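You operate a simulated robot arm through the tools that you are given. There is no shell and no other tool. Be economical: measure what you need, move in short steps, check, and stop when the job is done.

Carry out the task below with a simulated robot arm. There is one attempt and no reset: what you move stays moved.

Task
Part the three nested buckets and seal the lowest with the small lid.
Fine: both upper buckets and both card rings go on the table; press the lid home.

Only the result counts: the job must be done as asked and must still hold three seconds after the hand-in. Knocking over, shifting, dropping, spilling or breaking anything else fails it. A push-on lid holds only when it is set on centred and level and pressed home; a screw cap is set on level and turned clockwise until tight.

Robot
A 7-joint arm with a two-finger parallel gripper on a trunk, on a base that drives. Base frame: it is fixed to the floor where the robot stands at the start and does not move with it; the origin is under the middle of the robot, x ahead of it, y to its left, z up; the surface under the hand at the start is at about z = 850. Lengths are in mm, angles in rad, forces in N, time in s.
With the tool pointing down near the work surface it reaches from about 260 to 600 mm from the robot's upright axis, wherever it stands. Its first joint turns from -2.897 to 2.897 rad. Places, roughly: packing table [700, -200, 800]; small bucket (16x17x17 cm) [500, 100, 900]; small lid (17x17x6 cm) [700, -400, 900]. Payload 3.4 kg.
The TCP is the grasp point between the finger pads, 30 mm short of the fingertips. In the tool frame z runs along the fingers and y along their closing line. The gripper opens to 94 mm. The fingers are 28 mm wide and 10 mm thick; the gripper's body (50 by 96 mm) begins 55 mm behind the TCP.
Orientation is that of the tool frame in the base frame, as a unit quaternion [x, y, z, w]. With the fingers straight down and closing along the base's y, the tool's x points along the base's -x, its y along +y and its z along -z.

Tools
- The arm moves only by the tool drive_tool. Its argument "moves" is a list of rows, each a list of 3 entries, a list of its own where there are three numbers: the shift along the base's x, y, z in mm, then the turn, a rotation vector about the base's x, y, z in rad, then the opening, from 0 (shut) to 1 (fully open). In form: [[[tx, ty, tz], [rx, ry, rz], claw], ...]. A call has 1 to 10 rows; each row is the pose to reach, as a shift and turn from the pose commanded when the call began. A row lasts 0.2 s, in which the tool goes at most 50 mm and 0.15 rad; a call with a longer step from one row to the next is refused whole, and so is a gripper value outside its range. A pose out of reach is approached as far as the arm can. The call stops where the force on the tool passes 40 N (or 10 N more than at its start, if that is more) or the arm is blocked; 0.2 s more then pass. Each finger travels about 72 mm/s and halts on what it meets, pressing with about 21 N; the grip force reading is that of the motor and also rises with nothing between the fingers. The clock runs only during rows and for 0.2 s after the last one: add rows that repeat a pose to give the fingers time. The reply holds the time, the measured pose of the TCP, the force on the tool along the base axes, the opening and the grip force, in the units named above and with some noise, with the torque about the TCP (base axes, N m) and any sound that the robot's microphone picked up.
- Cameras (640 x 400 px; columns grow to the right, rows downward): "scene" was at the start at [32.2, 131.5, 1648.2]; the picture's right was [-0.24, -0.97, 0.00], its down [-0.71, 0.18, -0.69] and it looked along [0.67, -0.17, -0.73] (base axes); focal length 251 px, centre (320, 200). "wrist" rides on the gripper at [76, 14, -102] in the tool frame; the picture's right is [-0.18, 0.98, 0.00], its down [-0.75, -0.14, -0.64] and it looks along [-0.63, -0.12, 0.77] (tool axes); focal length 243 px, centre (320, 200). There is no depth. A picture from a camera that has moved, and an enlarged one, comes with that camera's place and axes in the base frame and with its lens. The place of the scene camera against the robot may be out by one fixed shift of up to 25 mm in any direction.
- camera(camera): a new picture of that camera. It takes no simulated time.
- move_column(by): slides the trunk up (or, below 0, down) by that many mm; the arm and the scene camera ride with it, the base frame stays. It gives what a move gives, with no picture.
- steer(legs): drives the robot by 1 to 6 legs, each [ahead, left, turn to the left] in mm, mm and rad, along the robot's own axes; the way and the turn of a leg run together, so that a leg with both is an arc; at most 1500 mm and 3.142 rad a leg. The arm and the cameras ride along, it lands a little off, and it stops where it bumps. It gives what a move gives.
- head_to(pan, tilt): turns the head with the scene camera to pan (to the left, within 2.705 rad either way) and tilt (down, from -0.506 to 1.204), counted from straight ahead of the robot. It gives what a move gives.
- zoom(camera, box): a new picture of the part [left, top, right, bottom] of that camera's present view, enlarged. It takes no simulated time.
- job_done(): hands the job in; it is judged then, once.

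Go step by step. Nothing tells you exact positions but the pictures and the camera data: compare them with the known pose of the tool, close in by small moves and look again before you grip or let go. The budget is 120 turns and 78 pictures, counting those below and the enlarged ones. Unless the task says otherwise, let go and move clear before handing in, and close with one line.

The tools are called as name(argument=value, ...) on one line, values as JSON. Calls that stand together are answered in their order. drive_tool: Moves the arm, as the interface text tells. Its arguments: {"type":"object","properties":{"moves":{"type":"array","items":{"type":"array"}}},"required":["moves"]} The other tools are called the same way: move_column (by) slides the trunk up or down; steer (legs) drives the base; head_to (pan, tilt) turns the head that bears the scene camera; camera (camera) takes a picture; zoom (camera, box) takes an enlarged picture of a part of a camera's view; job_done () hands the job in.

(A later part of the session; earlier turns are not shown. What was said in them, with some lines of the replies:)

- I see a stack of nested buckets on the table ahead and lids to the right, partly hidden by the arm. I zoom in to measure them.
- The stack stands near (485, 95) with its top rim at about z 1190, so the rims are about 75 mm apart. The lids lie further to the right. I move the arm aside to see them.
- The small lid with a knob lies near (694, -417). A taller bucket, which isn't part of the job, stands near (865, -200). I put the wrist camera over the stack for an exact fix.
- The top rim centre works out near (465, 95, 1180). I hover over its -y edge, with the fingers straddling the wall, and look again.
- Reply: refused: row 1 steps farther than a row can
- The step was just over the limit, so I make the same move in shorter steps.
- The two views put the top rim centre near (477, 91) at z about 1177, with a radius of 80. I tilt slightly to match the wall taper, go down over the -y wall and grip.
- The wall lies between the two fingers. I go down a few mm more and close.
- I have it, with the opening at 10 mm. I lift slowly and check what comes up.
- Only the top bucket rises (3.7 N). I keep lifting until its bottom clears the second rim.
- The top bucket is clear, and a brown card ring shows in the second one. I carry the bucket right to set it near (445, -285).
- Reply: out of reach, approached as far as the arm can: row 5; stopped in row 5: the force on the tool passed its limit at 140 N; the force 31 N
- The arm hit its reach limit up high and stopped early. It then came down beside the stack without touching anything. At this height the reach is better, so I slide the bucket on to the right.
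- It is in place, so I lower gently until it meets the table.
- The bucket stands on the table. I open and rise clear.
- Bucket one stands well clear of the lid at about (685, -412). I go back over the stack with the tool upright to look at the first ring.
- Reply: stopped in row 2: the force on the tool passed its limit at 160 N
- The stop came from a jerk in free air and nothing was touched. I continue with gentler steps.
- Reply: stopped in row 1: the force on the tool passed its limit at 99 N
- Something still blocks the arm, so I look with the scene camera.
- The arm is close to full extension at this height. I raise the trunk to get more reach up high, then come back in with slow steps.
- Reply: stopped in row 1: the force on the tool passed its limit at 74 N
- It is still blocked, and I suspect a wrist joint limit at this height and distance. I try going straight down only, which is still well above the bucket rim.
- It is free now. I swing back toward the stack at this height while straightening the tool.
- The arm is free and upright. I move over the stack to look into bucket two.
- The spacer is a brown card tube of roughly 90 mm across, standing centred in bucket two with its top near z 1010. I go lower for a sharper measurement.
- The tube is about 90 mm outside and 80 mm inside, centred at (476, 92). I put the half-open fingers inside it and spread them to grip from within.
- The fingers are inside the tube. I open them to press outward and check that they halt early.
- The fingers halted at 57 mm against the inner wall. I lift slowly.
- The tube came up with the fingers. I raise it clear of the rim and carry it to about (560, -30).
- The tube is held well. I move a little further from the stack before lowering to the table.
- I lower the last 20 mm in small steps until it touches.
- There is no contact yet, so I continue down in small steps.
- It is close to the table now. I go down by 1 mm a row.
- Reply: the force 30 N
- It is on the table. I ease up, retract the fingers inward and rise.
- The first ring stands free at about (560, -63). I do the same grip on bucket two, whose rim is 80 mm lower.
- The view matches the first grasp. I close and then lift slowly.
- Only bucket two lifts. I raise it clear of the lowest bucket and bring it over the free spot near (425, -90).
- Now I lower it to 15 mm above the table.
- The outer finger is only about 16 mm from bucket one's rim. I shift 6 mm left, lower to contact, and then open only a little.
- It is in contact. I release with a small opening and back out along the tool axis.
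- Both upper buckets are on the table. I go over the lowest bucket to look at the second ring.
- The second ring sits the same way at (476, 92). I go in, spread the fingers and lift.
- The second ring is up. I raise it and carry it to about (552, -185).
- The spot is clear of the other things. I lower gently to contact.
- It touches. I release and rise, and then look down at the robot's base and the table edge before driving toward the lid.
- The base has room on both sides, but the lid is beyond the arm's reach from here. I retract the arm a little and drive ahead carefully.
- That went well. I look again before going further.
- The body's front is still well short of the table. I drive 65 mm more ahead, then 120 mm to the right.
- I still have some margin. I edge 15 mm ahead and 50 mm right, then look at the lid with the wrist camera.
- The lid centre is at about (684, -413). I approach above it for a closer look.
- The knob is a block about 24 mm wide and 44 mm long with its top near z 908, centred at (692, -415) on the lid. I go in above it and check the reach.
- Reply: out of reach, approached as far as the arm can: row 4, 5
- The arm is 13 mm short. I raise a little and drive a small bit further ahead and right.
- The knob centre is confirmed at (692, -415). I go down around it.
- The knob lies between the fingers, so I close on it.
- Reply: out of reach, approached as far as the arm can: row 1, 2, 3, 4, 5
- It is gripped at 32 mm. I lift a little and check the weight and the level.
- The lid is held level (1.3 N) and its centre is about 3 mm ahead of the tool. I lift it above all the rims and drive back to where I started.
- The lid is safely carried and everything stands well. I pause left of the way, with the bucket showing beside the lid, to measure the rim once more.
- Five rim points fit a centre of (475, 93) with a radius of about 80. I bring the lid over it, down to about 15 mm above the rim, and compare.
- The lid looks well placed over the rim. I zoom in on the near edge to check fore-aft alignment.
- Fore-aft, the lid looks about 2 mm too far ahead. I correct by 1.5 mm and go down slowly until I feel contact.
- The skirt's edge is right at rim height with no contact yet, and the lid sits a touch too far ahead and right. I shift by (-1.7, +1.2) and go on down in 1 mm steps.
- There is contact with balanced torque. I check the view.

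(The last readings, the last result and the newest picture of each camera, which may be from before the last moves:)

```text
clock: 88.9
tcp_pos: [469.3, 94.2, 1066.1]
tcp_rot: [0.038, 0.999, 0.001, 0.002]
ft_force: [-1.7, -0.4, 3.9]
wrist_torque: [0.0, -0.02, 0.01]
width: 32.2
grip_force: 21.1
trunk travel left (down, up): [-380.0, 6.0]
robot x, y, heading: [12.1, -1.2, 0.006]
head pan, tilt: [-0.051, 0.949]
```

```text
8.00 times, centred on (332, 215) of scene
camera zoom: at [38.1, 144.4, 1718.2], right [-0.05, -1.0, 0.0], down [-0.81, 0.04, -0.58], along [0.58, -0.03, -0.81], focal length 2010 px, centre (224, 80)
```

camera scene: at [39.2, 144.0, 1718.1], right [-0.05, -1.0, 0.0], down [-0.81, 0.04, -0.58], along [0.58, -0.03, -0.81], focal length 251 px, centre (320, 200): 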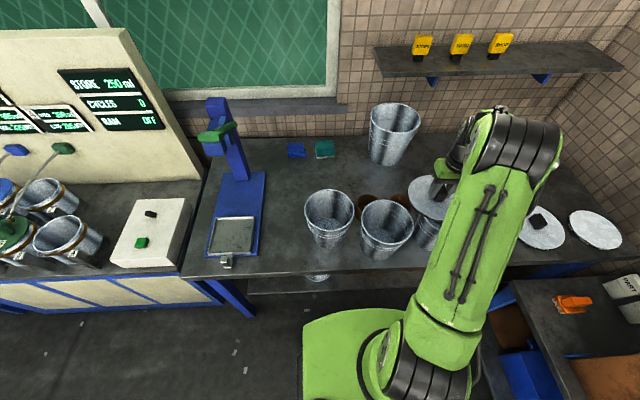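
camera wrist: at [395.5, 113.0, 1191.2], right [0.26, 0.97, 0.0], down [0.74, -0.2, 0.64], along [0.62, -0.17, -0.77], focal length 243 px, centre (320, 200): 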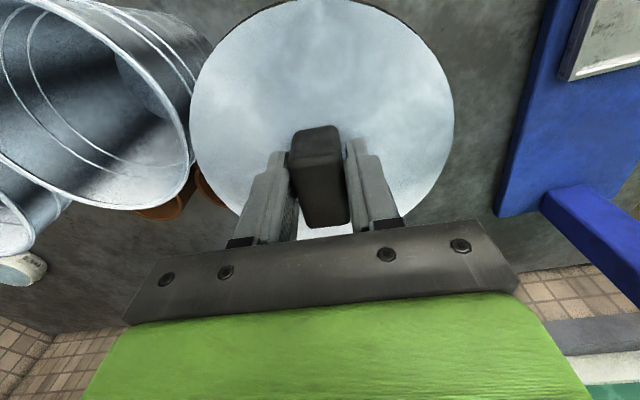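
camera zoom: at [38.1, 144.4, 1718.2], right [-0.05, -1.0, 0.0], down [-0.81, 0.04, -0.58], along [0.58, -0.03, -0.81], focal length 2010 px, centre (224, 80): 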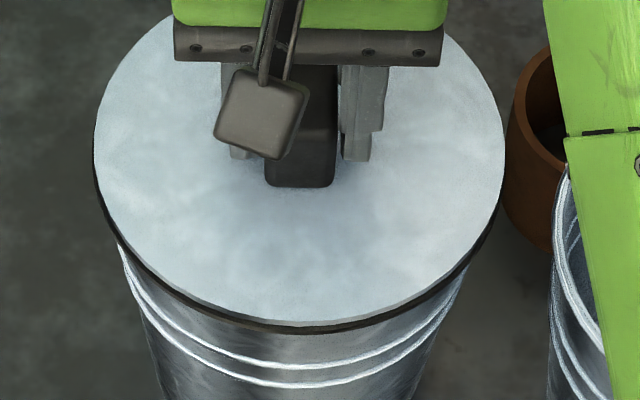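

The lid looks centred. I press down in small steps.

drive_tool(moves=[[[0, 0, -2], [0, 0, 0], 0], [[0, 0, -4], [0, 0, 0], 0], [[0, 0, -6], [0, 0, 0], 0], [[0, 0, -8], [0, 0, 0], 0], [[0, 0, -10], [0, 0, 0], 0]])

zoom(camera="scene", box=[300, 190, 364, 240])

```text
clock: 90.1
tcp_pos: [468.4, 93.5, 1056.9]
tcp_rot: [0.036, 0.999, 0.001, 0.003]
ft_force: [1.9, 1.1, 15.0]
wrist_torque: [0.0, 0.01, -0.02]
width: 32.3
grip_force: 21.3
trunk travel left (down, up): [-380.0, 6.0]
robot x, y, heading: [13.6, -2.6, 0.006]
head pan, tilt: [-0.051, 0.949]
```

```text
8.00 times, centred on (332, 215) of scene
camera zoom: at [37.8, 144.6, 1718.1], right [-0.05, -1.0, 0.0], down [-0.81, 0.04, -0.58], along [0.58, -0.03, -0.81], focal length 2010 px, centre (224, 80)
```

zoom: 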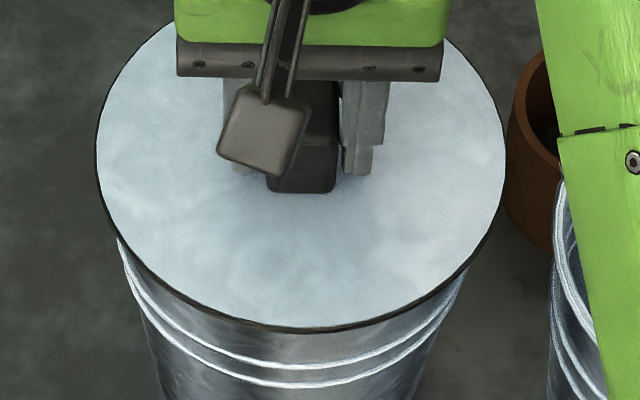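

The lid moved down partway and the fingers slid a bit on the knob. I keep pressing.

drive_tool(moves=[[[0, 0, -2], [0, 0, 0], 0], [[0, 0, -4], [0, 0, 0], 0], [[0, 0, -6], [0, 0, 0], 0], [[0, 0, -8], [0, 0, 0], 0]])

zoom(camera="scene", box=[300, 190, 364, 240])

```text
clock: 90.9
tcp_pos: [469.3, 93.8, 1053.6]
tcp_rot: [0.037, 0.999, 0.0, 0.004]
ft_force: [-4.5, -0.8, 15.6]
wrist_torque: [-0.14, 0.75, 0.02]
width: 32.3
grip_force: 21.2
trunk travel left (down, up): [-380.0, 6.0]
robot x, y, heading: [15.0, -4.7, 0.001]
head pan, tilt: [-0.051, 0.949]
stopped in row 4: the force on the tool passed its limit at 44 N (the readings are from after the stop); the commanded pose is now the measured one
```

```text
8.00 times, centred on (332, 215) of scene
camera zoom: at [36.7, 144.1, 1718.1], right [-0.05, -1.0, 0.0], down [-0.81, 0.04, -0.58], along [0.58, -0.03, -0.81], focal length 2010 px, centre (224, 80)
```

zoom: 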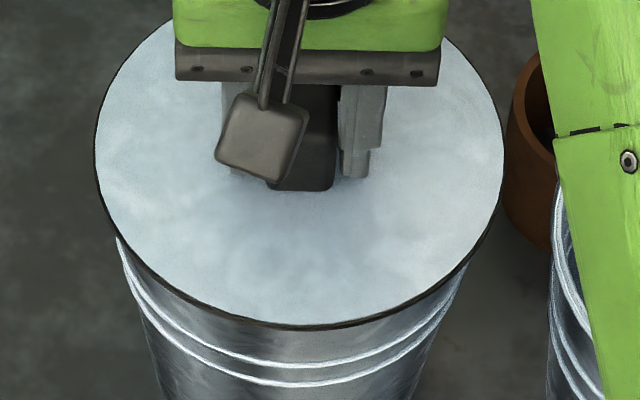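

It reached 44 N. I let go, close the fingers and press on the knob's centre from above to make sure the lid is home.

drive_tool(moves=[[[0, 0, 1], [0, 0, 0], 0.5], [[0, 0, 1], [0, 0, 0], 0.7], [[0, 0, 1], [0, 0, 0], 0.7], [[0, 0, 30], [0, 0, 0], 0.7], [[0, 0, 70], [0, 0, 0], 0.5], [[2, 0, 75], [0, 0, 0], 0], [[5, 0, 75], [0, 0, 0], 0], [[5, 0, 75], [0, 0, 0], 0], [[5, 0, 75], [0, 0, 0], 0]])

camera(camera="wrist")

zoom(camera="scene", box=[292, 180, 372, 240])

```text
clock: 92.9
tcp_pos: [475.7, 93.7, 1127.6]
tcp_rot: [0.037, 0.999, 0.001, 0.003]
ft_force: [0.2, 0.2, 0.5]
wrist_torque: [0.03, 0.01, 0.02]
width: 0.0
grip_force: 21.1
trunk travel left (down, up): [-380.0, 6.0]
robot x, y, heading: [12.1, -5.6, 0.004]
head pan, tilt: [-0.051, 0.949]
```

```text
12 pictures are left
camera wrist: at [399.3, 113.6, 1227.6], right [0.26, 0.97, 0.0], down [0.74, -0.2, 0.65], along [0.63, -0.16, -0.76], focal length 243 px, centre (320, 200)
```

wrist: 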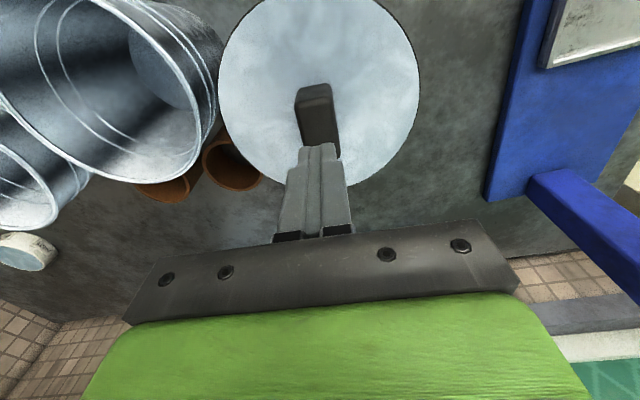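

```text
6.67 times, centred on (332, 210) of scene
camera zoom: at [39.2, 144.6, 1718.1], right [-0.05, -1.0, 0.0], down [-0.81, 0.04, -0.58], along [0.58, -0.03, -0.81], focal length 1675 px, centre (240, 133)
```

zoom: 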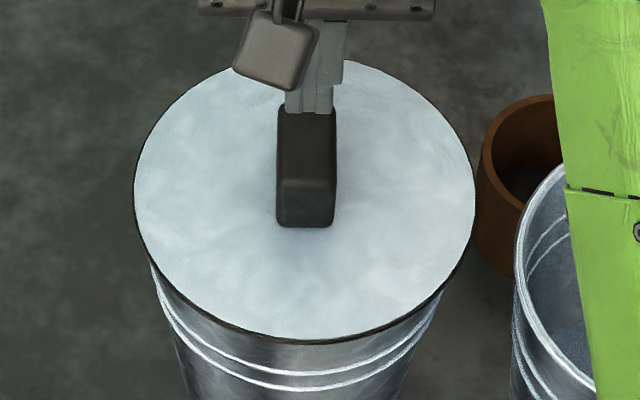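

I come down on the knob with the closed fingertips.

drive_tool(moves=[[[-1, 0, -15], [0, 0, 0], 0], [[-1, 0, -25], [0, 0, 0], 0], [[-1, 0, -30], [0, 0, 0], 0], [[-1, 0, -34], [0, 0, 0], 0], [[-1, 0, -37], [0, 0, 0], 0], [[-1, 0, -40], [0, 0, 0], 0], [[-1, 0, -43], [0, 0, 0], 0], [[-1, 0, -46], [0, 0, 0], 0], [[-1, 0, -49], [0, 0, 0], 0]])

```text
clock: 94.3
tcp_pos: [473.7, 96.0, 1094.4]
tcp_rot: [0.038, 0.999, 0.002, 0.009]
ft_force: [-8.3, -2.2, 20.6]
wrist_torque: [-0.06, 0.54, 0.02]
width: 0.1
grip_force: 21.0
trunk travel left (down, up): [-380.0, 6.0]
robot x, y, heading: [11.6, -1.6, 0.003]
head pan, tilt: [-0.051, 0.949]
stopped in row 6: the force on the tool passed its limit at 44 N (the readings are from after the stop); the commanded pose is now the measured one
```

It was stopped at 44 N. I press again to build more force and listen for the lid seating.

drive_tool(moves=[[[0, 0, -2], [0, 0, 0], 0], [[0, 0, -3], [0, 0, 0], 0], [[0, 0, -4], [0, 0, 0], 0], [[0, 0, -5], [0, 0, 0], 0], [[0, 0, -6], [0, 0, 0], 0], [[0, 0, -7], [0, 0, 0], 0], [[0, 0, -8], [0, 0, 0], 0]])

zoom(camera="scene", box=[300, 200, 364, 240])

```text
clock: 94.8
tcp_pos: [473.4, 95.1, 1094.9]
tcp_rot: [0.038, 0.999, 0.003, 0.012]
ft_force: [-10.4, -2.2, 26.5]
wrist_torque: [-0.07, 0.68, 0.04]
width: 0.0
grip_force: 21.0
trunk travel left (down, up): [-380.0, 6.0]
robot x, y, heading: [10.2, -1.0, 0.003]
head pan, tilt: [-0.051, 0.949]
stopped in row 2: the force on the tool passed its limit at 42 N (the readings are from after the stop); the commanded pose is now the measured one
```

```text
10.00 times, centred on (332, 220) of scene
camera zoom: at [34.8, 143.7, 1718.2], right [-0.05, -1.0, 0.0], down [-0.81, 0.04, -0.58], along [0.58, -0.03, -0.81], focal length 2512 px, centre (200, 0)
```

zoom: 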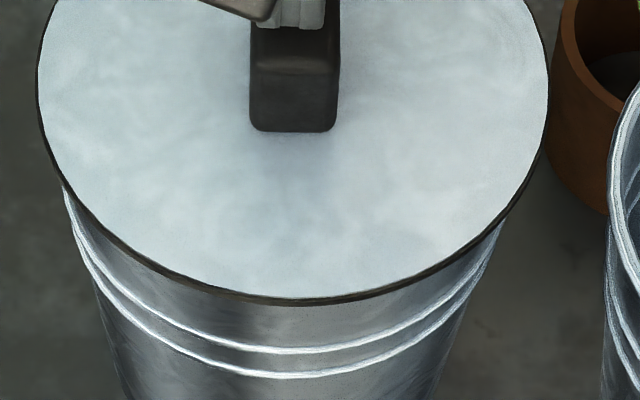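

The lid doesn't give any further at about 44 N. I lift off and inspect the seam closely.

drive_tool(moves=[[[0, 0, 15], [0, 0, 0], 0], [[0, 0, 50], [0, 0, 0], 0], [[0, 0, 90], [0, 0, 0], 0]])

head_to(pan=-0.12, tilt=0.95)

move_column(by=-200)

```text
clock: 95.6
tcp_pos: [476.2, 98.1, 1179.8]
tcp_rot: [0.038, 0.999, 0.001, 0.01]
ft_force: [0.8, 0.4, 0.8]
wrist_torque: [-0.04, 0.0, 0.01]
width: 0.0
grip_force: 20.7
trunk travel left (down, up): [-380.0, 6.0]
robot x, y, heading: [13.7, -4.6, 0.005]
head pan, tilt: [-0.051, 0.949]
```

```text
clock: 96.3
tcp_pos: [477.1, 97.7, 1180.5]
tcp_rot: [0.036, 0.999, 0.003, 0.01]
ft_force: [0.3, 0.4, 0.3]
wrist_torque: [0.01, 0.0, -0.04]
width: 0.0
grip_force: 21.0
trunk travel left (down, up): [-380.0, 6.0]
robot x, y, heading: [9.4, -3.9, 0.009]
head pan, tilt: [-0.12, 0.949]
```

```text
clock: 97.4
tcp_pos: [476.5, 98.1, 1094.8]
tcp_rot: [0.037, 0.999, 0.004, 0.016]
ft_force: [-3.6, -1.8, 23.8]
wrist_torque: [-0.03, 0.4, -0.01]
width: 0.0
grip_force: 21.7
trunk travel left (down, up): [-289.0, 97.0]
robot x, y, heading: [13.4, -2.0, 0.002]
head pan, tilt: [-0.12, 0.949]
stopped: the force on the tool passed its limit at 105 N (the readings are from after the stop); the commanded pose is now the measured one
```

That was careless: I lowered the trunk with the tool still over the lid. It only pressed the knob at 105 N, and the lid stayed at the same height, so it is at its stop. I raise off and inspect.

drive_tool(moves=[[[0, 0, 10], [0, 0, 0], 0], [[0, 0, 40], [0, 0, 0], 0], [[-15, 0, 75], [0, 0, 0], 0], [[-45, 0, 95], [0, 0, 0], 0], [[-80, 0, 105], [0, 0, 0], 0]])

zoom(camera="scene", box=[270, 170, 390, 260])

camera(camera="wrist")

```text
clock: 98.6
tcp_pos: [395.2, 97.8, 1198.5]
tcp_rot: [0.037, 0.999, 0.003, 0.013]
ft_force: [0.2, 0.0, 0.2]
wrist_torque: [0.03, 0.03, -0.01]
width: 0.0
grip_force: 20.8
trunk travel left (down, up): [-289.0, 97.0]
robot x, y, heading: [10.8, -4.1, 0.002]
head pan, tilt: [-0.12, 0.949]
```

```text
4.44 times, centred on (330, 215) of scene
camera zoom: at [36.7, 139.4, 1626.7], right [-0.12, -0.99, 0.0], down [-0.81, 0.1, -0.58], along [0.58, -0.07, -0.81], focal length 1116 px, centre (276, 133)
```

zoom: 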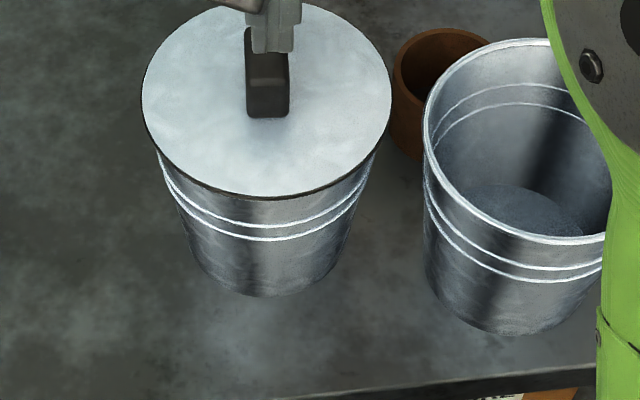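

```text
8 pictures are left
camera wrist: at [317.5, 117.9, 1298.1], right [0.26, 0.97, 0.01], down [0.72, -0.2, 0.66], along [0.64, -0.16, -0.75], focal length 243 px, centre (320, 200)
```

wrist: 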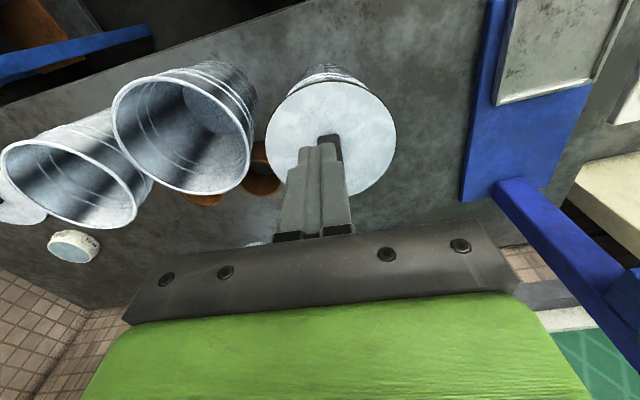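

The lid sits evenly with a thin, uniform edge. I pull the arm back, lower the camera for a flatter view, and check that it is level.

drive_tool(moves=[[[-20, -10, 30], [0, 0, 0], 0], [[-40, -20, 60], [0, 0, 0], 0], [[-60, -30, 85], [0, 0, 0], 0]])

move_column(by=-180)

head_to(pan=-0.05, tilt=0.75)

camera(camera="scene")

```text
clock: 99.4
tcp_pos: [335.5, 68.1, 1282.7]
tcp_rot: [0.038, 0.999, 0.004, 0.013]
ft_force: [-0.2, 0.4, 1.1]
wrist_torque: [-0.01, -0.01, 0.0]
width: 0.0
grip_force: 20.9
trunk travel left (down, up): [-289.0, 97.0]
robot x, y, heading: [11.4, -0.1, 0.005]
head pan, tilt: [-0.12, 0.949]
```

```text
clock: 101.4
tcp_pos: [337.5, 67.5, 1102.6]
tcp_rot: [0.037, 0.999, 0.003, 0.013]
ft_force: [0.8, -0.6, 0.2]
wrist_torque: [0.02, -0.01, -0.02]
width: 0.1
grip_force: 21.0
trunk travel left (down, up): [-109.0, 277.0]
robot x, y, heading: [12.8, -1.9, 0.008]
head pan, tilt: [-0.12, 0.949]
```

```text
clock: 102.1
tcp_pos: [337.3, 68.7, 1103.2]
tcp_rot: [0.037, 0.999, 0.003, 0.012]
ft_force: [-0.4, 0.1, 0.2]
wrist_torque: [-0.02, -0.01, 0.01]
width: 0.0
grip_force: 21.1
trunk travel left (down, up): [-109.0, 277.0]
robot x, y, heading: [14.5, -6.4, 0.007]
head pan, tilt: [-0.051, 0.75]
```

```text
7 pictures are left
camera scene: at [49.1, 144.1, 1462.7], right [-0.05, -1.0, 0.0], down [-0.68, 0.03, -0.73], along [0.73, -0.03, -0.68], focal length 251 px, centre (320, 200)
```

scene: 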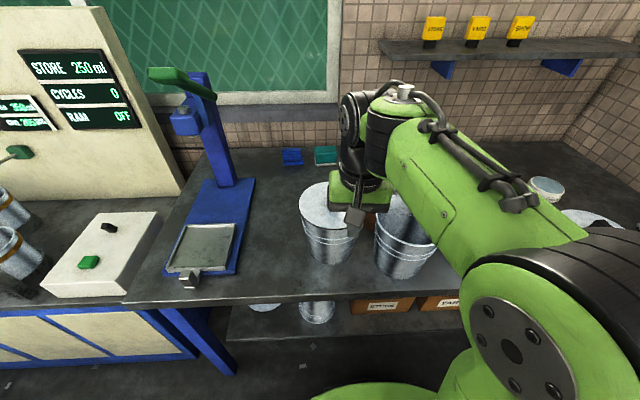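

zoom(camera="scene", box=[290, 175, 370, 275])

```text
4.00 times, centred on (330, 225) of scene
camera zoom: at [49.1, 144.1, 1462.7], right [-0.05, -1.0, 0.0], down [-0.68, 0.03, -0.73], along [0.73, -0.03, -0.68], focal length 1005 px, centre (280, 100)
```

zoom: 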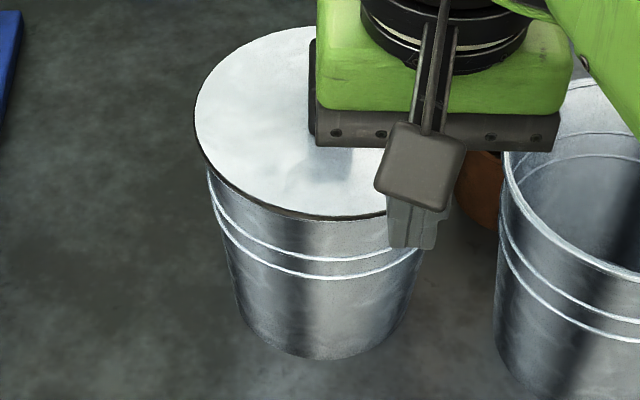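

The lid lies level and centred, with an even edge all round. Both buckets and both card rings stand on the table and the arm is clear, so I hand in.

job_done()

```text
The job is handed in.
```

I parted the three buckets, set both upper buckets and both card rings on the table, and pressed the small lid onto the lowest bucket. I heard no click as it seated, but it is level and didn't sink any further, even under an accidental 105 N press.
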